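You operate a simulated robot arm through the tools that you are given. There is no shell and no other tool. Be economical: measure what you need, move in short steps, check, and stop when the job is done.

Carry out the task below with a simulated robot arm. There is one attempt and no reset: what you move stays moved.

## Task
Fetch the mug from the round end of the bar and set it on the baking tray on the breakfast bar.

It is judged by the outcome, as a careful person would: the job done as asked, and still so three seconds after it is handed in. It fails if anything else is knocked over, pushed out of place, dropped, spilled or broken.

## Robot
A 5-joint arm with a two-finger parallel gripper, fixed in place. Base frame: the origin is at the foot of the arm, x ahead of it, y to its left, z up; the work surface is at about z = 0. Units: m, rad, N and s.
With the tool pointing down near the work surface it reaches from about 0.26 to 0.6 m from the base axis. Its first joint turns from -1.152 to 1.152 rad. The tool tilts only in the upright plane through the base axis and itself; it spins freely about its own axis. Payload 1.57 kg.
The tool frame sits at the grasp point between the pads (the TCP): z along the fingers, y along the line on which they close. The tips reach 0.03 m beyond it. Largest opening 0.08 m; finger width 0.017, thickness 0.012; the body of the gripper, 0.04 by 0.082 m, starts 0.08 m behind the TCP.
Orientation is that of the tool frame in the base frame, as [roll, pitch, yaw] about the fixed x, y, z axes, in that order (R = Rz(yaw) Ry(pitch) Rx(roll)). With the fingers straight down and closing along the base's y, the tool's x points along the base's -x, its y along +y and its z along -z.

## Interface
- The arm moves only by the tool move_arm. Its argument "deltas" is a list of rows, each a list of 7 numbers: the closure in counts, from 0 (fully open) to 255 (shut), then the shift along the tool's x, y, z in units of 150 mm (1.0 is 150 mm), then the turn, a rotation vector about the tool's x, y, z in units of 45 degrees (1.0 is 45 degrees). In form: [[gripper, x, y, z, ax, ay, az], ...]. A call has 1 to 20 rows; each row is the pose to reach, as a shift and turn from the pose commanded when the call began, along the tool's axes at that moment. A call with a number of a shift or a turn outside -1 to 1 is refused whole. Each row takes 0.2 s and may step no farther than 0.05 m and 0.15 rad from the row before; otherwise, or with a gripper value out of range, the whole call is refused. A pose out of reach is approached as far as the arm can. The call stops where the force on the tool passes 40 N (or 10 N more than at its start, if that is more) or the arm is blocked; 0.2 s more then pass. The fingers move at their own pace (about 0.153 m/s each) and stop on an object; they squeeze with about 31 N. The grip force told is the motor's: it shows also when the fingers shut on nothing. Time passes only in rows, and 0.2 s behind the last, so rows that repeat a pose let the fingers close. It gives the time, the measured TCP pose, the force on the tool (base axes), the opening and the grip force at its end, in the units of the frame above (readings bear some noise), and new pictures: "pictures" is both (left out), scene, wrist or none.
- Cameras (640 x 400 px; columns grow to the right, rows downward): "scene" is fixed at [0.0418, 0.3995, 0.518]; the picture's right is [-0.71, -0.71, 0.00], its down [-0.44, 0.44, -0.78] and it looks along [0.55, -0.55, -0.62] (base axes); focal length 326 px, centre (320, 200). "wrist" rides on the gripper at [0.072, -0.007, -0.122] in the tool frame; the picture's right is [0.09, 1.00, 0.00], its down [-0.84, 0.08, -0.54] and it looks along [-0.54, 0.05, 0.84] (tool axes); focal length 238 px, centre (320, 200). There is no depth. A picture from a camera that has moved, and an enlarged one, comes with that camera's place and axes in the base frame and with its lens.
- inspect(camera, box): a new picture of the part [left, top, right, bottom] of that camera's present view, enlarged. It takes no simulated time.
- job_done(): hands the job in; it is judged then, once.

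Work in short steps. Places have to be worked out from the pictures, the camera data and where the tool is seen: move nearer, look again, correct. Check each grasp and each placing, and mend what went wrong. You have 90 turns and 170 pictures in all, those below and enlarged ones among them. Open the gripper and draw the arm clear of the work before you hand the job in, unless the task says otherwise; then end with one line.

The tools are called after "Call:" as a command line: name --pt "numbers of a row" for each row, then --argument value for the rest, lists and objects as JSON in quotes. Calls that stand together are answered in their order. move_arm: Moves the arm, as the interface text tells. Its arguments: {"type":"object","properties":{"deltas":{"type":"array","items":{"type":"array","items":{"type":"number"}}},"pictures":{"type":"string","enum":["both","scene","wrist","none"]}},"required":["deltas"]} The other tools are called the same way: inspect (camera, box) takes an enlarged picture of a part of a camera's view; job_done () hands the job in.

At the start:

```text
time: 0.0
position: [0.342, 0.0661, 0.2395]
orientation: [-3.141, 0.0, -3.141]
force: [0.2, 0.0, 0.3]
gripper_width: 0.0802
finger_force: 0.0
```

scene: 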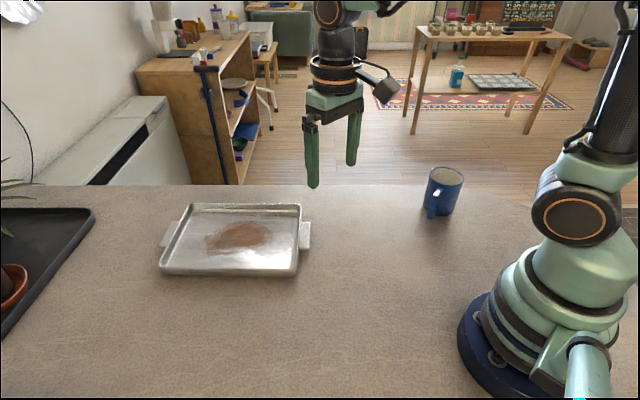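
wrist: 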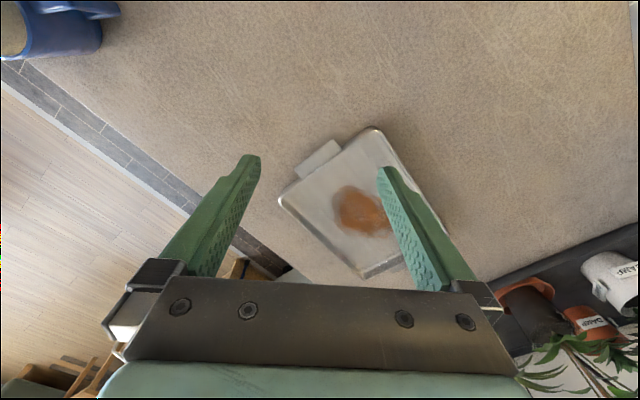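

I judge the mug to be near (0.26, -0.23) and the tray centre near (0.53, 0.17). I'll enlarge both before I move.

Call:
inspect --camera "scene" --box '[390, 150, 490, 230]'

Call:
inspect --camera "scene" --box '[140, 180, 330, 300]'

```text
5.00 times, centred on (440, 190) of scene
camera zoom: at [0.0418, 0.3995, 0.518], right [-0.71, -0.71, 0.0], down [-0.44, 0.44, -0.78], along [0.55, -0.55, -0.62], focal length 1630 px, centre (-280, 250)
```

zoom: 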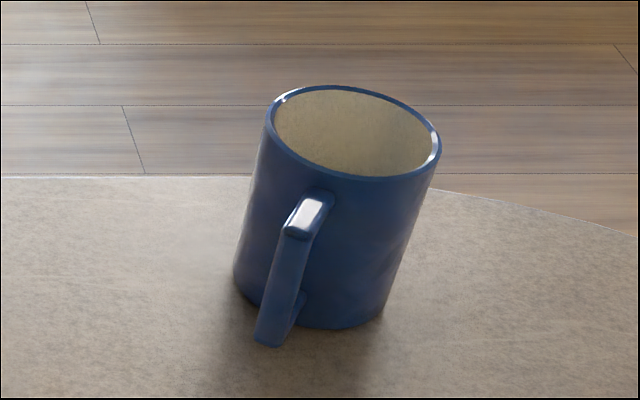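

```text
3.33 times, centred on (235, 240) of scene
camera zoom: at [0.0418, 0.3995, 0.518], right [-0.71, -0.71, 0.0], down [-0.44, 0.44, -0.78], along [0.55, -0.55, -0.62], focal length 1086 px, centre (603, 67)
```

zoom: 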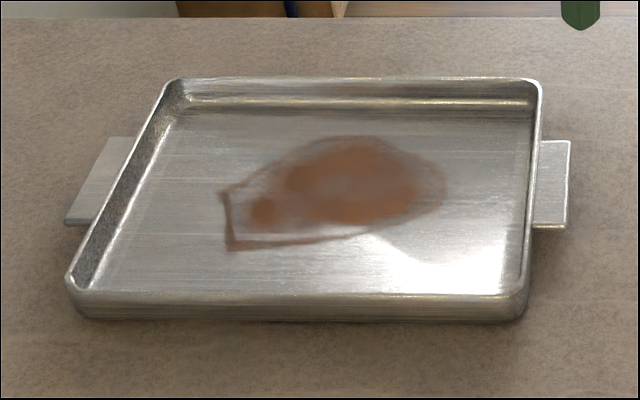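

The mug measures about 0.08 m wide and 0.1 m tall, with its handle toward +y. That is too wide to span safely, so I'll pinch the rim wall on the side away from the handle. First I move over toward it at the current height.

Call:
move_arm --pt "0 0.05 -0.23 0 0 0 0" --pt "0 0.11 -0.47 0 0 0 0" --pt "0 0.16 -0.7 0 0 0 0" --pt "0 0.213 -0.93 0 0 0 0" --pictures "none"

Call:
move_arm --pt "0 0.05 -0.2 0 0 0 0.18" --pt "0 0.11 -0.37 0 0 0 0.36" --pt "0 0.16 -0.53 0 0 0 0.54" --pt "0 0.19 -0.6 0 0 0 0.72" --pt "0 0.213 -0.667 0 0 0 0.9"

```text
time: 1.0
position: [0.3112, -0.0754, 0.2399]
orientation: [3.14, 0.0, -3.141]
force: [0.4, 0.2, 1.0]
gripper_width: 0.0802
finger_force: 0.1
```

```text
time: 2.2
position: [0.2799, -0.1748, 0.2395]
orientation: [-3.141, 0.001, 2.432]
force: [-0.2, -0.7, 0.0]
gripper_width: 0.08
finger_force: 0.1
camera wrist: at [0.2211, -0.1344, 0.363], right [0.58, 0.82, 0.0], down [0.69, -0.49, 0.54], along [0.44, -0.31, -0.84], focal length 238 px, centre (320, 200)
```

scene: 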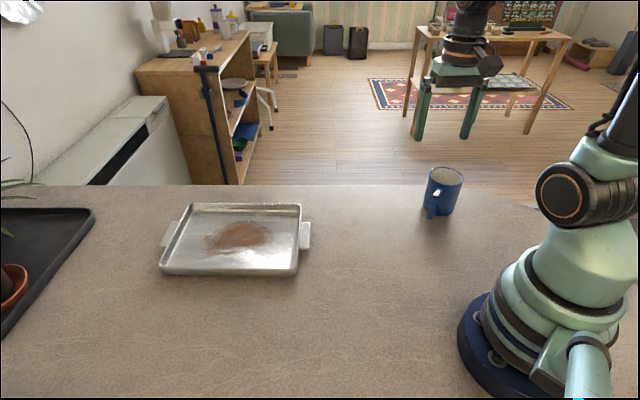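
wrist: 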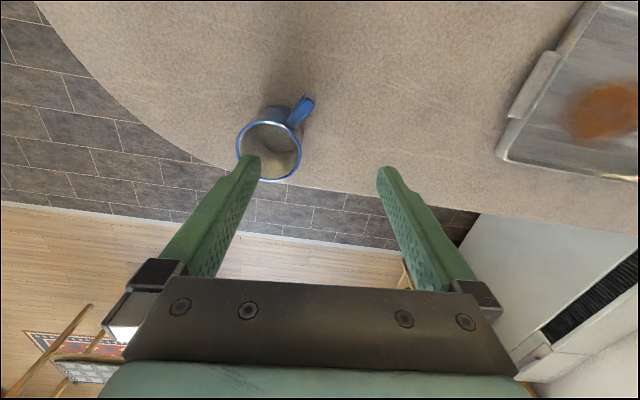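

From the wrist view the mug rim centre comes out near (0.27, -0.242), which matches the scene estimate. I'll enlarge it for accuracy.

Call:
inspect --camera "wrist" --box '[210, 70, 370, 170]'

Call:
inspect --camera "wrist" --box '[200, 110, 328, 190]'

```text
4.00 times, centred on (290, 120) of wrist
camera zoom: at [0.2211, -0.1344, 0.363], right [0.58, 0.82, 0.0], down [0.69, -0.49, 0.54], along [0.44, -0.31, -0.84], focal length 953 px, centre (440, 520)
```

zoom: 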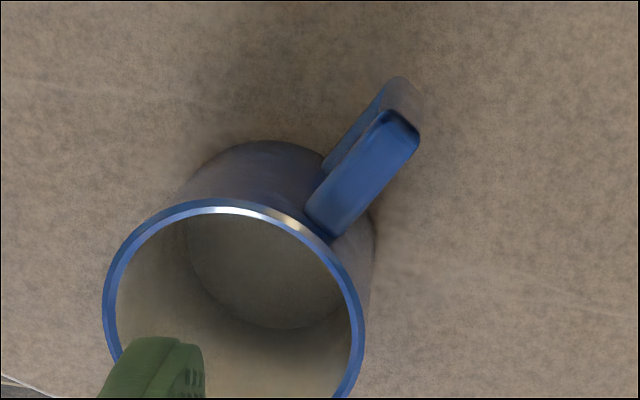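

```text
5.00 times, centred on (264, 150) of wrist
camera zoom: at [0.2211, -0.1344, 0.363], right [0.58, 0.82, 0.0], down [0.69, -0.49, 0.54], along [0.44, -0.31, -0.84], focal length 1192 px, centre (600, 450)
```

zoom: 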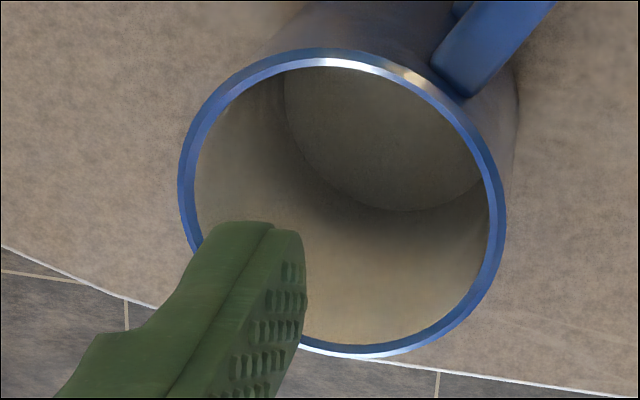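

Rim centre is (0.269, -0.242), diameter about 0.077, wall about 4 mm. I'll move the TCP above the wall at (0.245, -0.270), with the +y finger to go inside and the opening reduced, then check.

Call:
move_arm --pt "50 -0.06 -0.2 0 0 0 0" --pt "96 -0.14 -0.4 0 0 0 0" --pt "96 -0.236 -0.631 0 0 0 0" --pt "96 -0.236 -0.631 0.27 0 0 0" --pt "96 -0.236 -0.631 0.47 0 0 0"

```text
time: 3.4
position: [0.2452, -0.2698, 0.169]
orientation: [3.142, 0.0, 2.434]
force: [-0.4, 0.2, -0.1]
gripper_width: 0.05
finger_force: 0.2
camera wrist: at [0.1866, -0.229, 0.2924], right [0.58, 0.82, 0.0], down [0.69, -0.48, 0.54], along [0.44, -0.31, -0.84], focal length 238 px, centre (320, 200)
```

scene: 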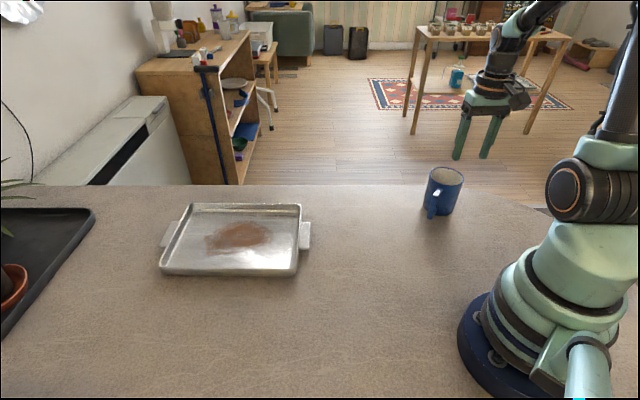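
wrist: 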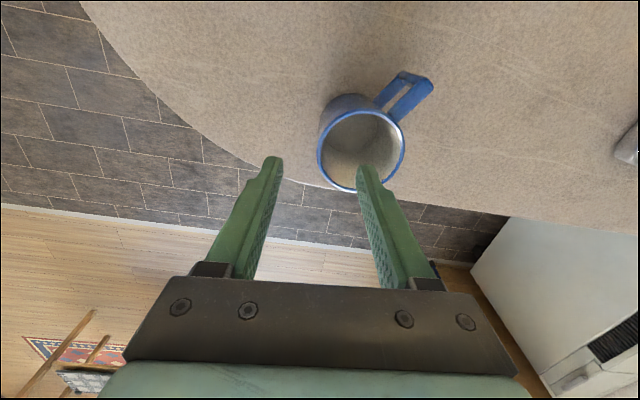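

The mug position holds at (0.268, -0.243) with rim at z≈0.098, so the fingers straddle the wall. I'll descend to z≈0.08 in steps.

Call:
move_arm --pt "96 0 0 0.2 0 0 0" --pt "96 0 0 0.4 0 0 0" --pt "96 0 0 0.58 0 0 0"

```text
time: 4.2
position: [0.2456, -0.2689, 0.0825]
orientation: [-3.141, 0.0, 2.436]
force: [-0.1, -0.2, -0.3]
gripper_width: 0.0499
finger_force: 0.0
camera wrist: at [0.1864, -0.2276, 0.2058], right [0.58, 0.82, 0.0], down [0.69, -0.48, 0.54], along [0.44, -0.31, -0.84], focal length 238 px, centre (320, 200)
```

scene: 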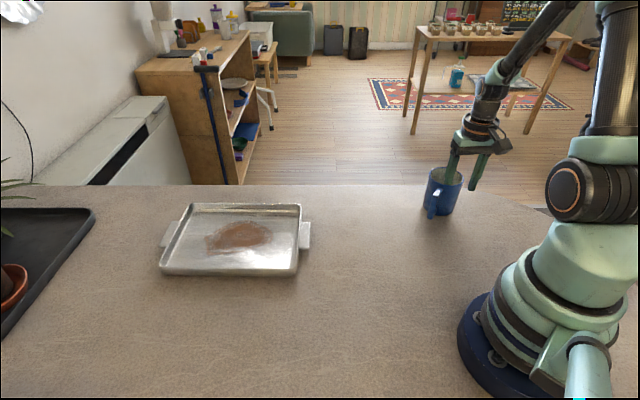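
wrist: 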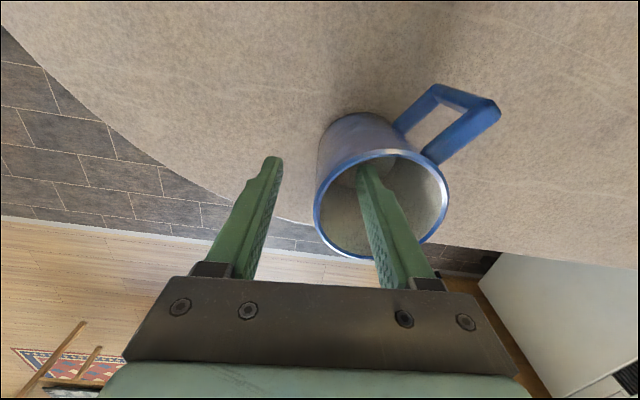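

One finger is inside the mug and the other outside, with no contact force. I'll close and let the fingers settle.

Call:
move_arm --pt "160 0 0 0 0 0 0" --pt "255 0 0 0 0 0 0" --pt "255 0 0 0 0 0 0"

```text
time: 5.0
position: [0.2457, -0.2693, 0.0827]
orientation: [-3.141, 0.004, 2.435]
force: [2.3, -2.3, 5.7]
gripper_width: 0.0049
finger_force: 25.2
camera wrist: at [0.1868, -0.2281, 0.2065], right [0.58, 0.82, 0.0], down [0.69, -0.48, 0.54], along [0.44, -0.31, -0.84], focal length 238 px, centre (320, 200)
```

scene: 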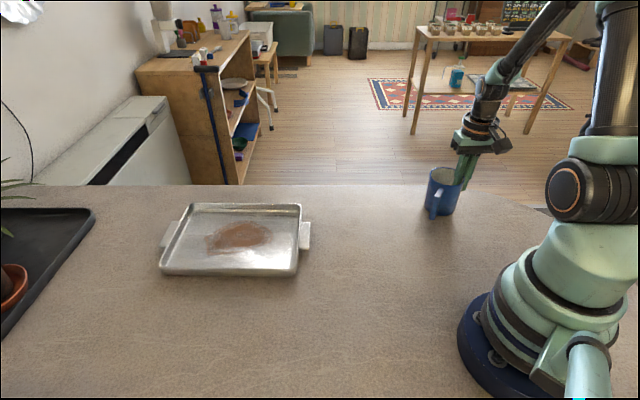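
wrist: 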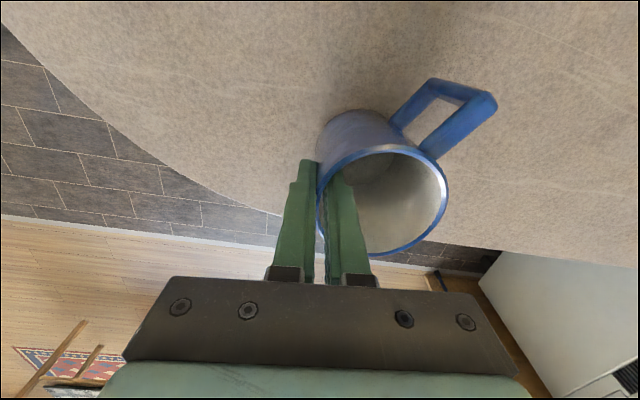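

The wall is pinched at about 5 mm with a 25 N grip. I'll lift straight up slowly.

Call:
move_arm --pt "255 0 0 -0.06 0 0 0" --pt "255 0 0 -0.18 0 0 0" --pt "255 0 0 -0.32 0 0 0" --pt "255 0 0 -0.48 0 0 0" --pt "255 0 0 -0.64 0 0 0" --pt "255 0 0 -0.64 0 0 0"

```text
time: 6.4
position: [0.2447, -0.2701, 0.1766]
orientation: [3.141, 0.001, 2.434]
force: [0.0, 0.4, -2.8]
gripper_width: 0.0043
finger_force: 25.4
camera wrist: at [0.1864, -0.2283, 0.3005], right [0.58, 0.82, 0.0], down [0.69, -0.48, 0.54], along [0.44, -0.31, -0.84], focal length 238 px, centre (320, 200)
```

scene: 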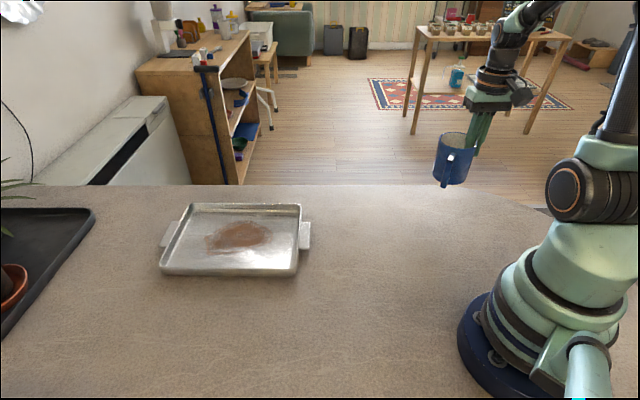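
wrist: 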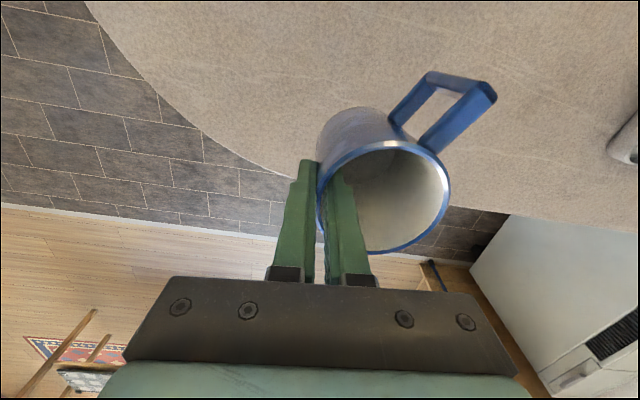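

The mug is held clear and upright. I'll carry it toward the tray at this height without turning it, in two calls.

Call:
move_arm --pt "255 0.015 0.1 0 0 0 0" --pt "255 0.04 0.28 0 0 0 0" --pt "255 0.075 0.48 0 0 0 0" --pt "255 0.105 0.68 0 0 0 0" --pt "255 0.13 0.85 0 0 0 0" --pt "255 0.143 0.94 0 0 0 0" --pictures "none"

Call:
move_arm --pt "255 0.015 0.1 0 0 0 0" --pt "255 0.04 0.28 0 0 0 0" --pt "255 0.075 0.48 0 0 0 0" --pt "255 0.105 0.68 0 0 0 0" --pt "255 0.13 0.85 0 0 0 0" --pt "255 0.143 0.94 0 0 0 0"

```text
time: 7.8
position: [0.3208, -0.1473, 0.1781]
orientation: [-3.142, 0.0, 2.433]
force: [1.3, 0.3, -3.0]
gripper_width: 0.0045
finger_force: 25.7
```

```text
time: 9.2
position: [0.3948, -0.0271, 0.1779]
orientation: [3.141, 0.002, 2.435]
force: [0.1, 0.0, -2.9]
gripper_width: 0.0048
finger_force: 25.4
camera wrist: at [0.3363, 0.0132, 0.3018], right [0.58, 0.82, 0.0], down [0.69, -0.49, 0.54], along [0.44, -0.31, -0.84], focal length 238 px, centre (320, 200)
```

scene: 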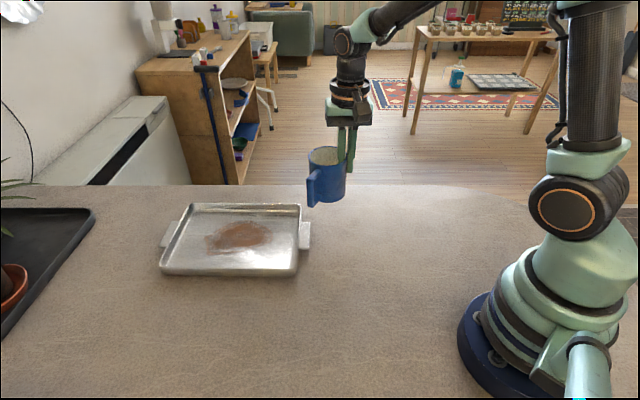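
wrist: 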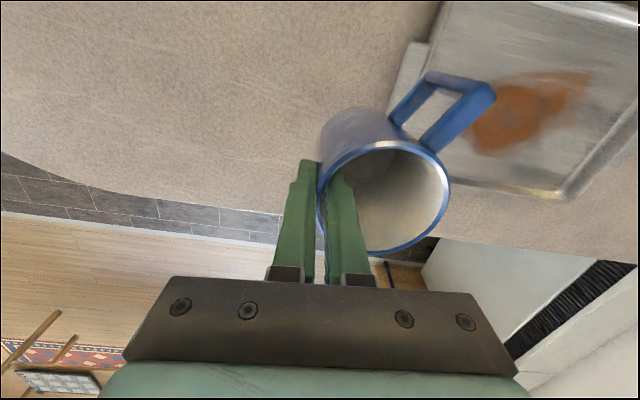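

The tray corners seen by wrist camera agree with my estimate. One more step of the same size puts the mug centre over about (0.495, 0.121), inside the tray.

Call:
move_arm --pt "255 0.015 0.1 0 0 0 0" --pt "255 0.04 0.28 0 0 0 0" --pt "255 0.075 0.48 0 0 0 0" --pt "255 0.105 0.68 0 0 0 0" --pt "255 0.13 0.85 0 0 0 0" --pt "255 0.135 0.937 0 0 0 0" --pt "255 0.135 0.937 0 0 0 0"

```text
time: 10.8
position: [0.4724, 0.0915, 0.1778]
orientation: [3.141, -0.001, 2.435]
force: [1.0, 0.8, -2.7]
gripper_width: 0.0047
finger_force: 25.0
camera wrist: at [0.4151, 0.1336, 0.3019], right [0.58, 0.82, 0.0], down [0.69, -0.48, 0.54], along [0.44, -0.31, -0.84], focal length 238 px, centre (320, 200)
```

scene: 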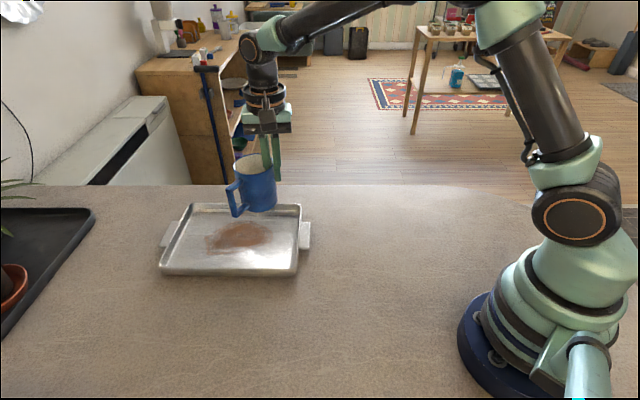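
wrist: 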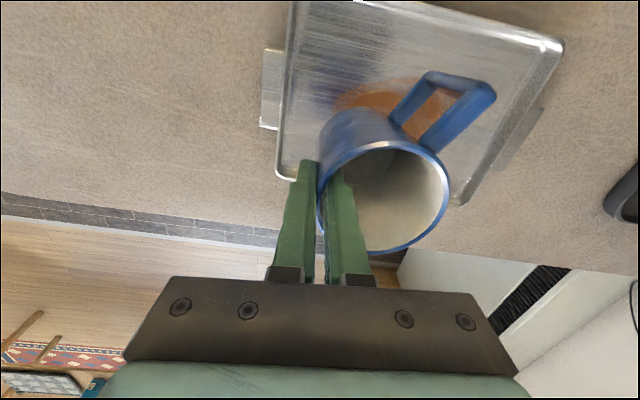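

The mug sits over the tray's right half with over 3 cm of clearance to its rims. I'll lower until the bottom is about 1.5 cm above the tray floor, then look.

Call:
move_arm --pt "255 0 0 0.1 0 0 0" --pt "255 0 0 0.25 0 0 0" --pt "255 0 0 0.38 0 0 0" --pt "255 0 0 0.48 0 0 0" --pt "255 0 0 0.5 0 0 0" --pictures "scene"

Call:
inspect --camera "scene" --box '[170, 140, 330, 240]'

```text
time: 12.0
position: [0.472, 0.0934, 0.1037]
orientation: [3.14, -0.001, 2.434]
force: [-0.1, 0.3, -2.8]
gripper_width: 0.0046
finger_force: 25.4
```

scene: 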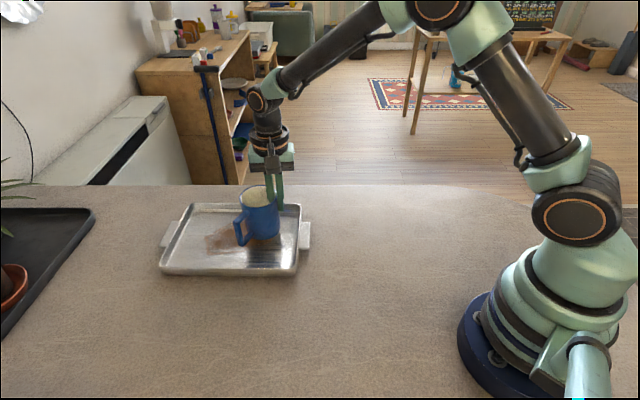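

```text
4.00 times, centred on (250, 190) of scene
camera zoom: at [0.0418, 0.3995, 0.518], right [-0.71, -0.71, 0.0], down [-0.44, 0.44, -0.78], along [0.55, -0.55, -0.62], focal length 1304 px, centre (600, 240)
```

zoom: 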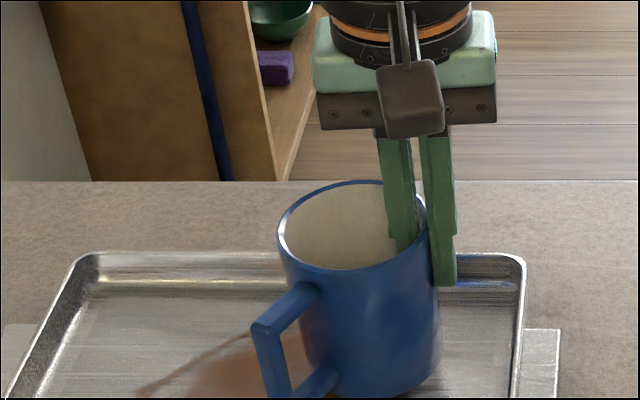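

It's held upright above the tray. I'll lower to where the bottom should be about 7 mm above the table level, in small rows, and watch the force.

Call:
move_arm --pt "255 0 0 0.03 0 0 0" --pt "255 0 0 0.06 0 0 0" --pt "255 0 0 0.085 0 0 0" --pt "255 0 0 0.085 0 0 0" --pictures "none"

Call:
move_arm --pt "255 0 0 0.013 0 0 0" --pt "255 0 0 0.013 0 0 0" --pictures "scene"

```text
time: 13.0
position: [0.4704, 0.0928, 0.0906]
orientation: [-3.14, -0.001, 2.435]
force: [-0.7, -0.1, -2.7]
gripper_width: 0.0047
finger_force: 25.3
```

```text
time: 13.6
position: [0.4701, 0.0938, 0.0881]
orientation: [-3.139, 0.0, 2.435]
force: [-0.4, 0.0, -3.3]
gripper_width: 0.0047
finger_force: 25.0
```

scene: 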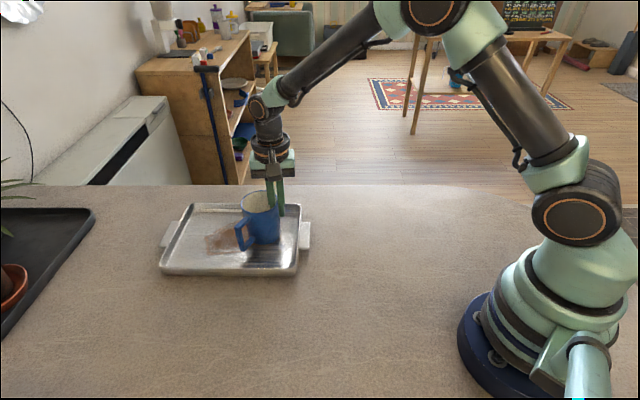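

No contact yet: the force still shows only the mug's weight. I'll lower another 2 mm and then 2 mm more.

Call:
move_arm --pt "255 0 0 0.013 0 0 0" --pt "255 0 0 0.013 0 0 0" --pictures "none"

Call:
move_arm --pt "255 0 0 0.01 0 0 0" --pt "255 0 0 0.01 0 0 0" --pictures "none"

```text
time: 14.2
position: [0.4719, 0.0931, 0.0883]
orientation: [3.139, 0.001, 2.433]
force: [-5.9, -2.5, 14.5]
gripper_width: 0.0047
finger_force: 24.9
```

```text
time: 14.8
position: [0.4715, 0.0923, 0.0858]
orientation: [3.14, 0.003, 2.435]
force: [-2.3, 0.0, 14.8]
gripper_width: 0.0039
finger_force: 25.5
```

The mug has touched down, with about 15 N pressing on the tray. I'll ease up 1 mm and open the fingers to the earlier partial width.

Call:
move_arm --pt "255 0 0 -0.008 0 0 0" --pt "200 0 0 -0.008 0 0 0" --pt "150 0 0 -0.008 0 0 0" --pt "110 0 0 -0.008 0 0 0" --pt "110 0 0 -0.008 0 0 0"

```text
time: 16.0
position: [0.4713, 0.0929, 0.0874]
orientation: [3.141, 0.001, 2.434]
force: [0.0, -0.1, -0.2]
gripper_width: 0.0457
finger_force: 0.1
camera wrist: at [0.413, 0.1337, 0.2101], right [0.58, 0.82, 0.0], down [0.69, -0.48, 0.54], along [0.44, -0.31, -0.84], focal length 238 px, centre (320, 200)
```

scene: 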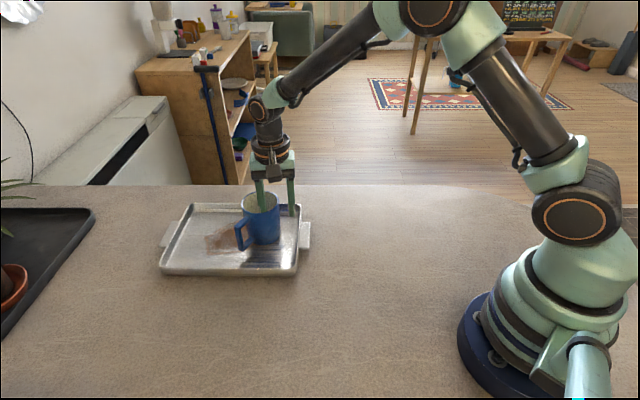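
wrist: 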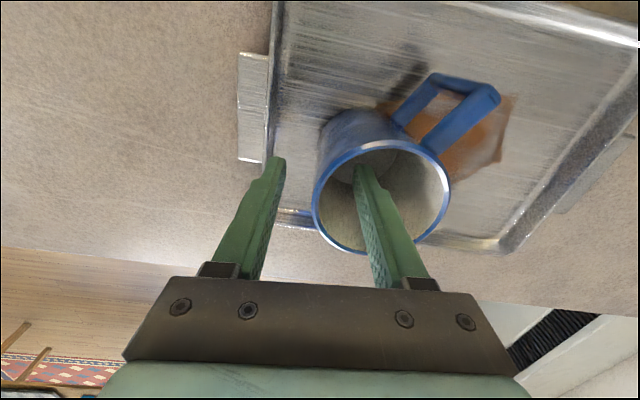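

Released: both fingers are clear of the wall and the mug stands on the tray. I'll rise straight up, then back away toward the right.

Call:
move_arm --pt "110 0 0 -0.15 0 0 0" --pt "110 0 0 -0.35 0 0 0" --pt "110 0 0 -0.6 0 0 0" --pt "110 0 0 -0.8 0 0 0" --pt "110 0.1 -0.25 -0.8 0 0 0" --pt "110 0.2 -0.5 -0.8 0 0 0" --pt "110 0.3 -0.8 -0.8 0 0 0"

Call:
inspect --camera "scene" --box '[150, 170, 326, 280]'

```text
time: 17.6
position: [0.358, 0.0305, 0.2085]
orientation: [-3.141, -0.001, 2.434]
force: [0.5, 1.6, 0.3]
gripper_width: 0.0457
finger_force: 0.1
camera wrist: at [0.2996, 0.0711, 0.3306], right [0.58, 0.82, 0.0], down [0.69, -0.48, 0.54], along [0.44, -0.31, -0.84], focal length 238 px, centre (320, 200)
```

scene: 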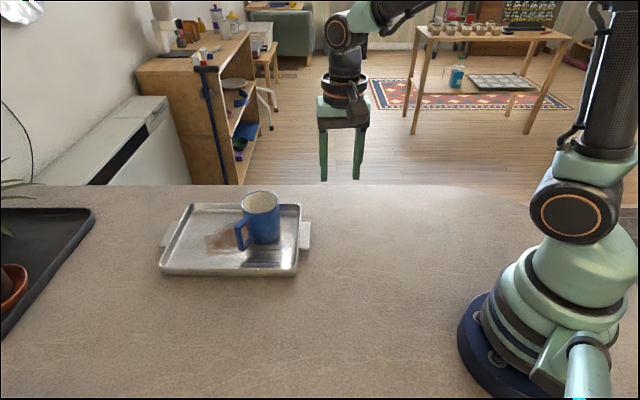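
wrist: 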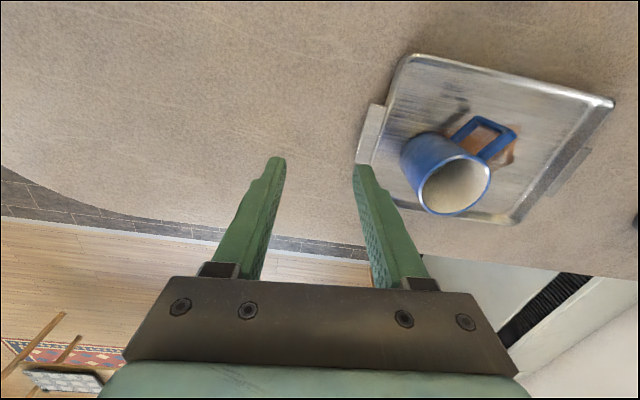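

```text
3.64 times, centred on (238, 225) of scene
camera zoom: at [0.0418, 0.3995, 0.518], right [-0.71, -0.71, 0.0], down [-0.44, 0.44, -0.78], along [0.55, -0.55, -0.62], focal length 1185 px, centre (618, 109)
```

zoom: 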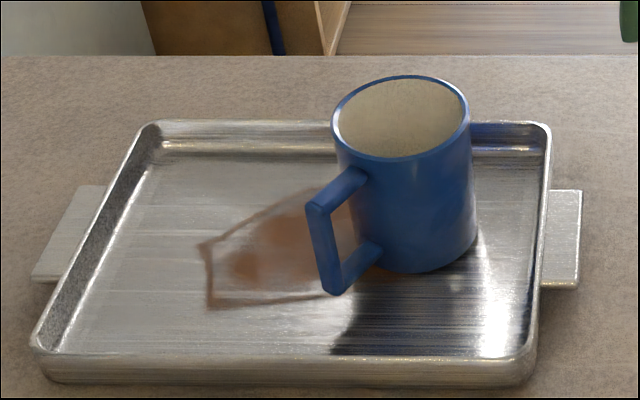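

The mug stands upright and flat inside the tray, the tray hasn't moved, and the arm is clear. I'll open the gripper fully here, then hand in.

Call:
move_arm --pt "0 0 0 0 0 0 0" --pt "0 0 0 0 0 0 0" --pictures "none"

Call:
job_done

```text
time: 18.2
position: [0.3586, 0.0291, 0.2074]
orientation: [3.142, 0.0, 2.434]
force: [-0.2, -0.6, 0.2]
gripper_width: 0.0798
finger_force: 0.0
```

```text
The job is handed in.
```

The mug from the round end of the bar is standing upright on the baking tray; nothing else was disturbed, and the arm is clear with its gripper open.
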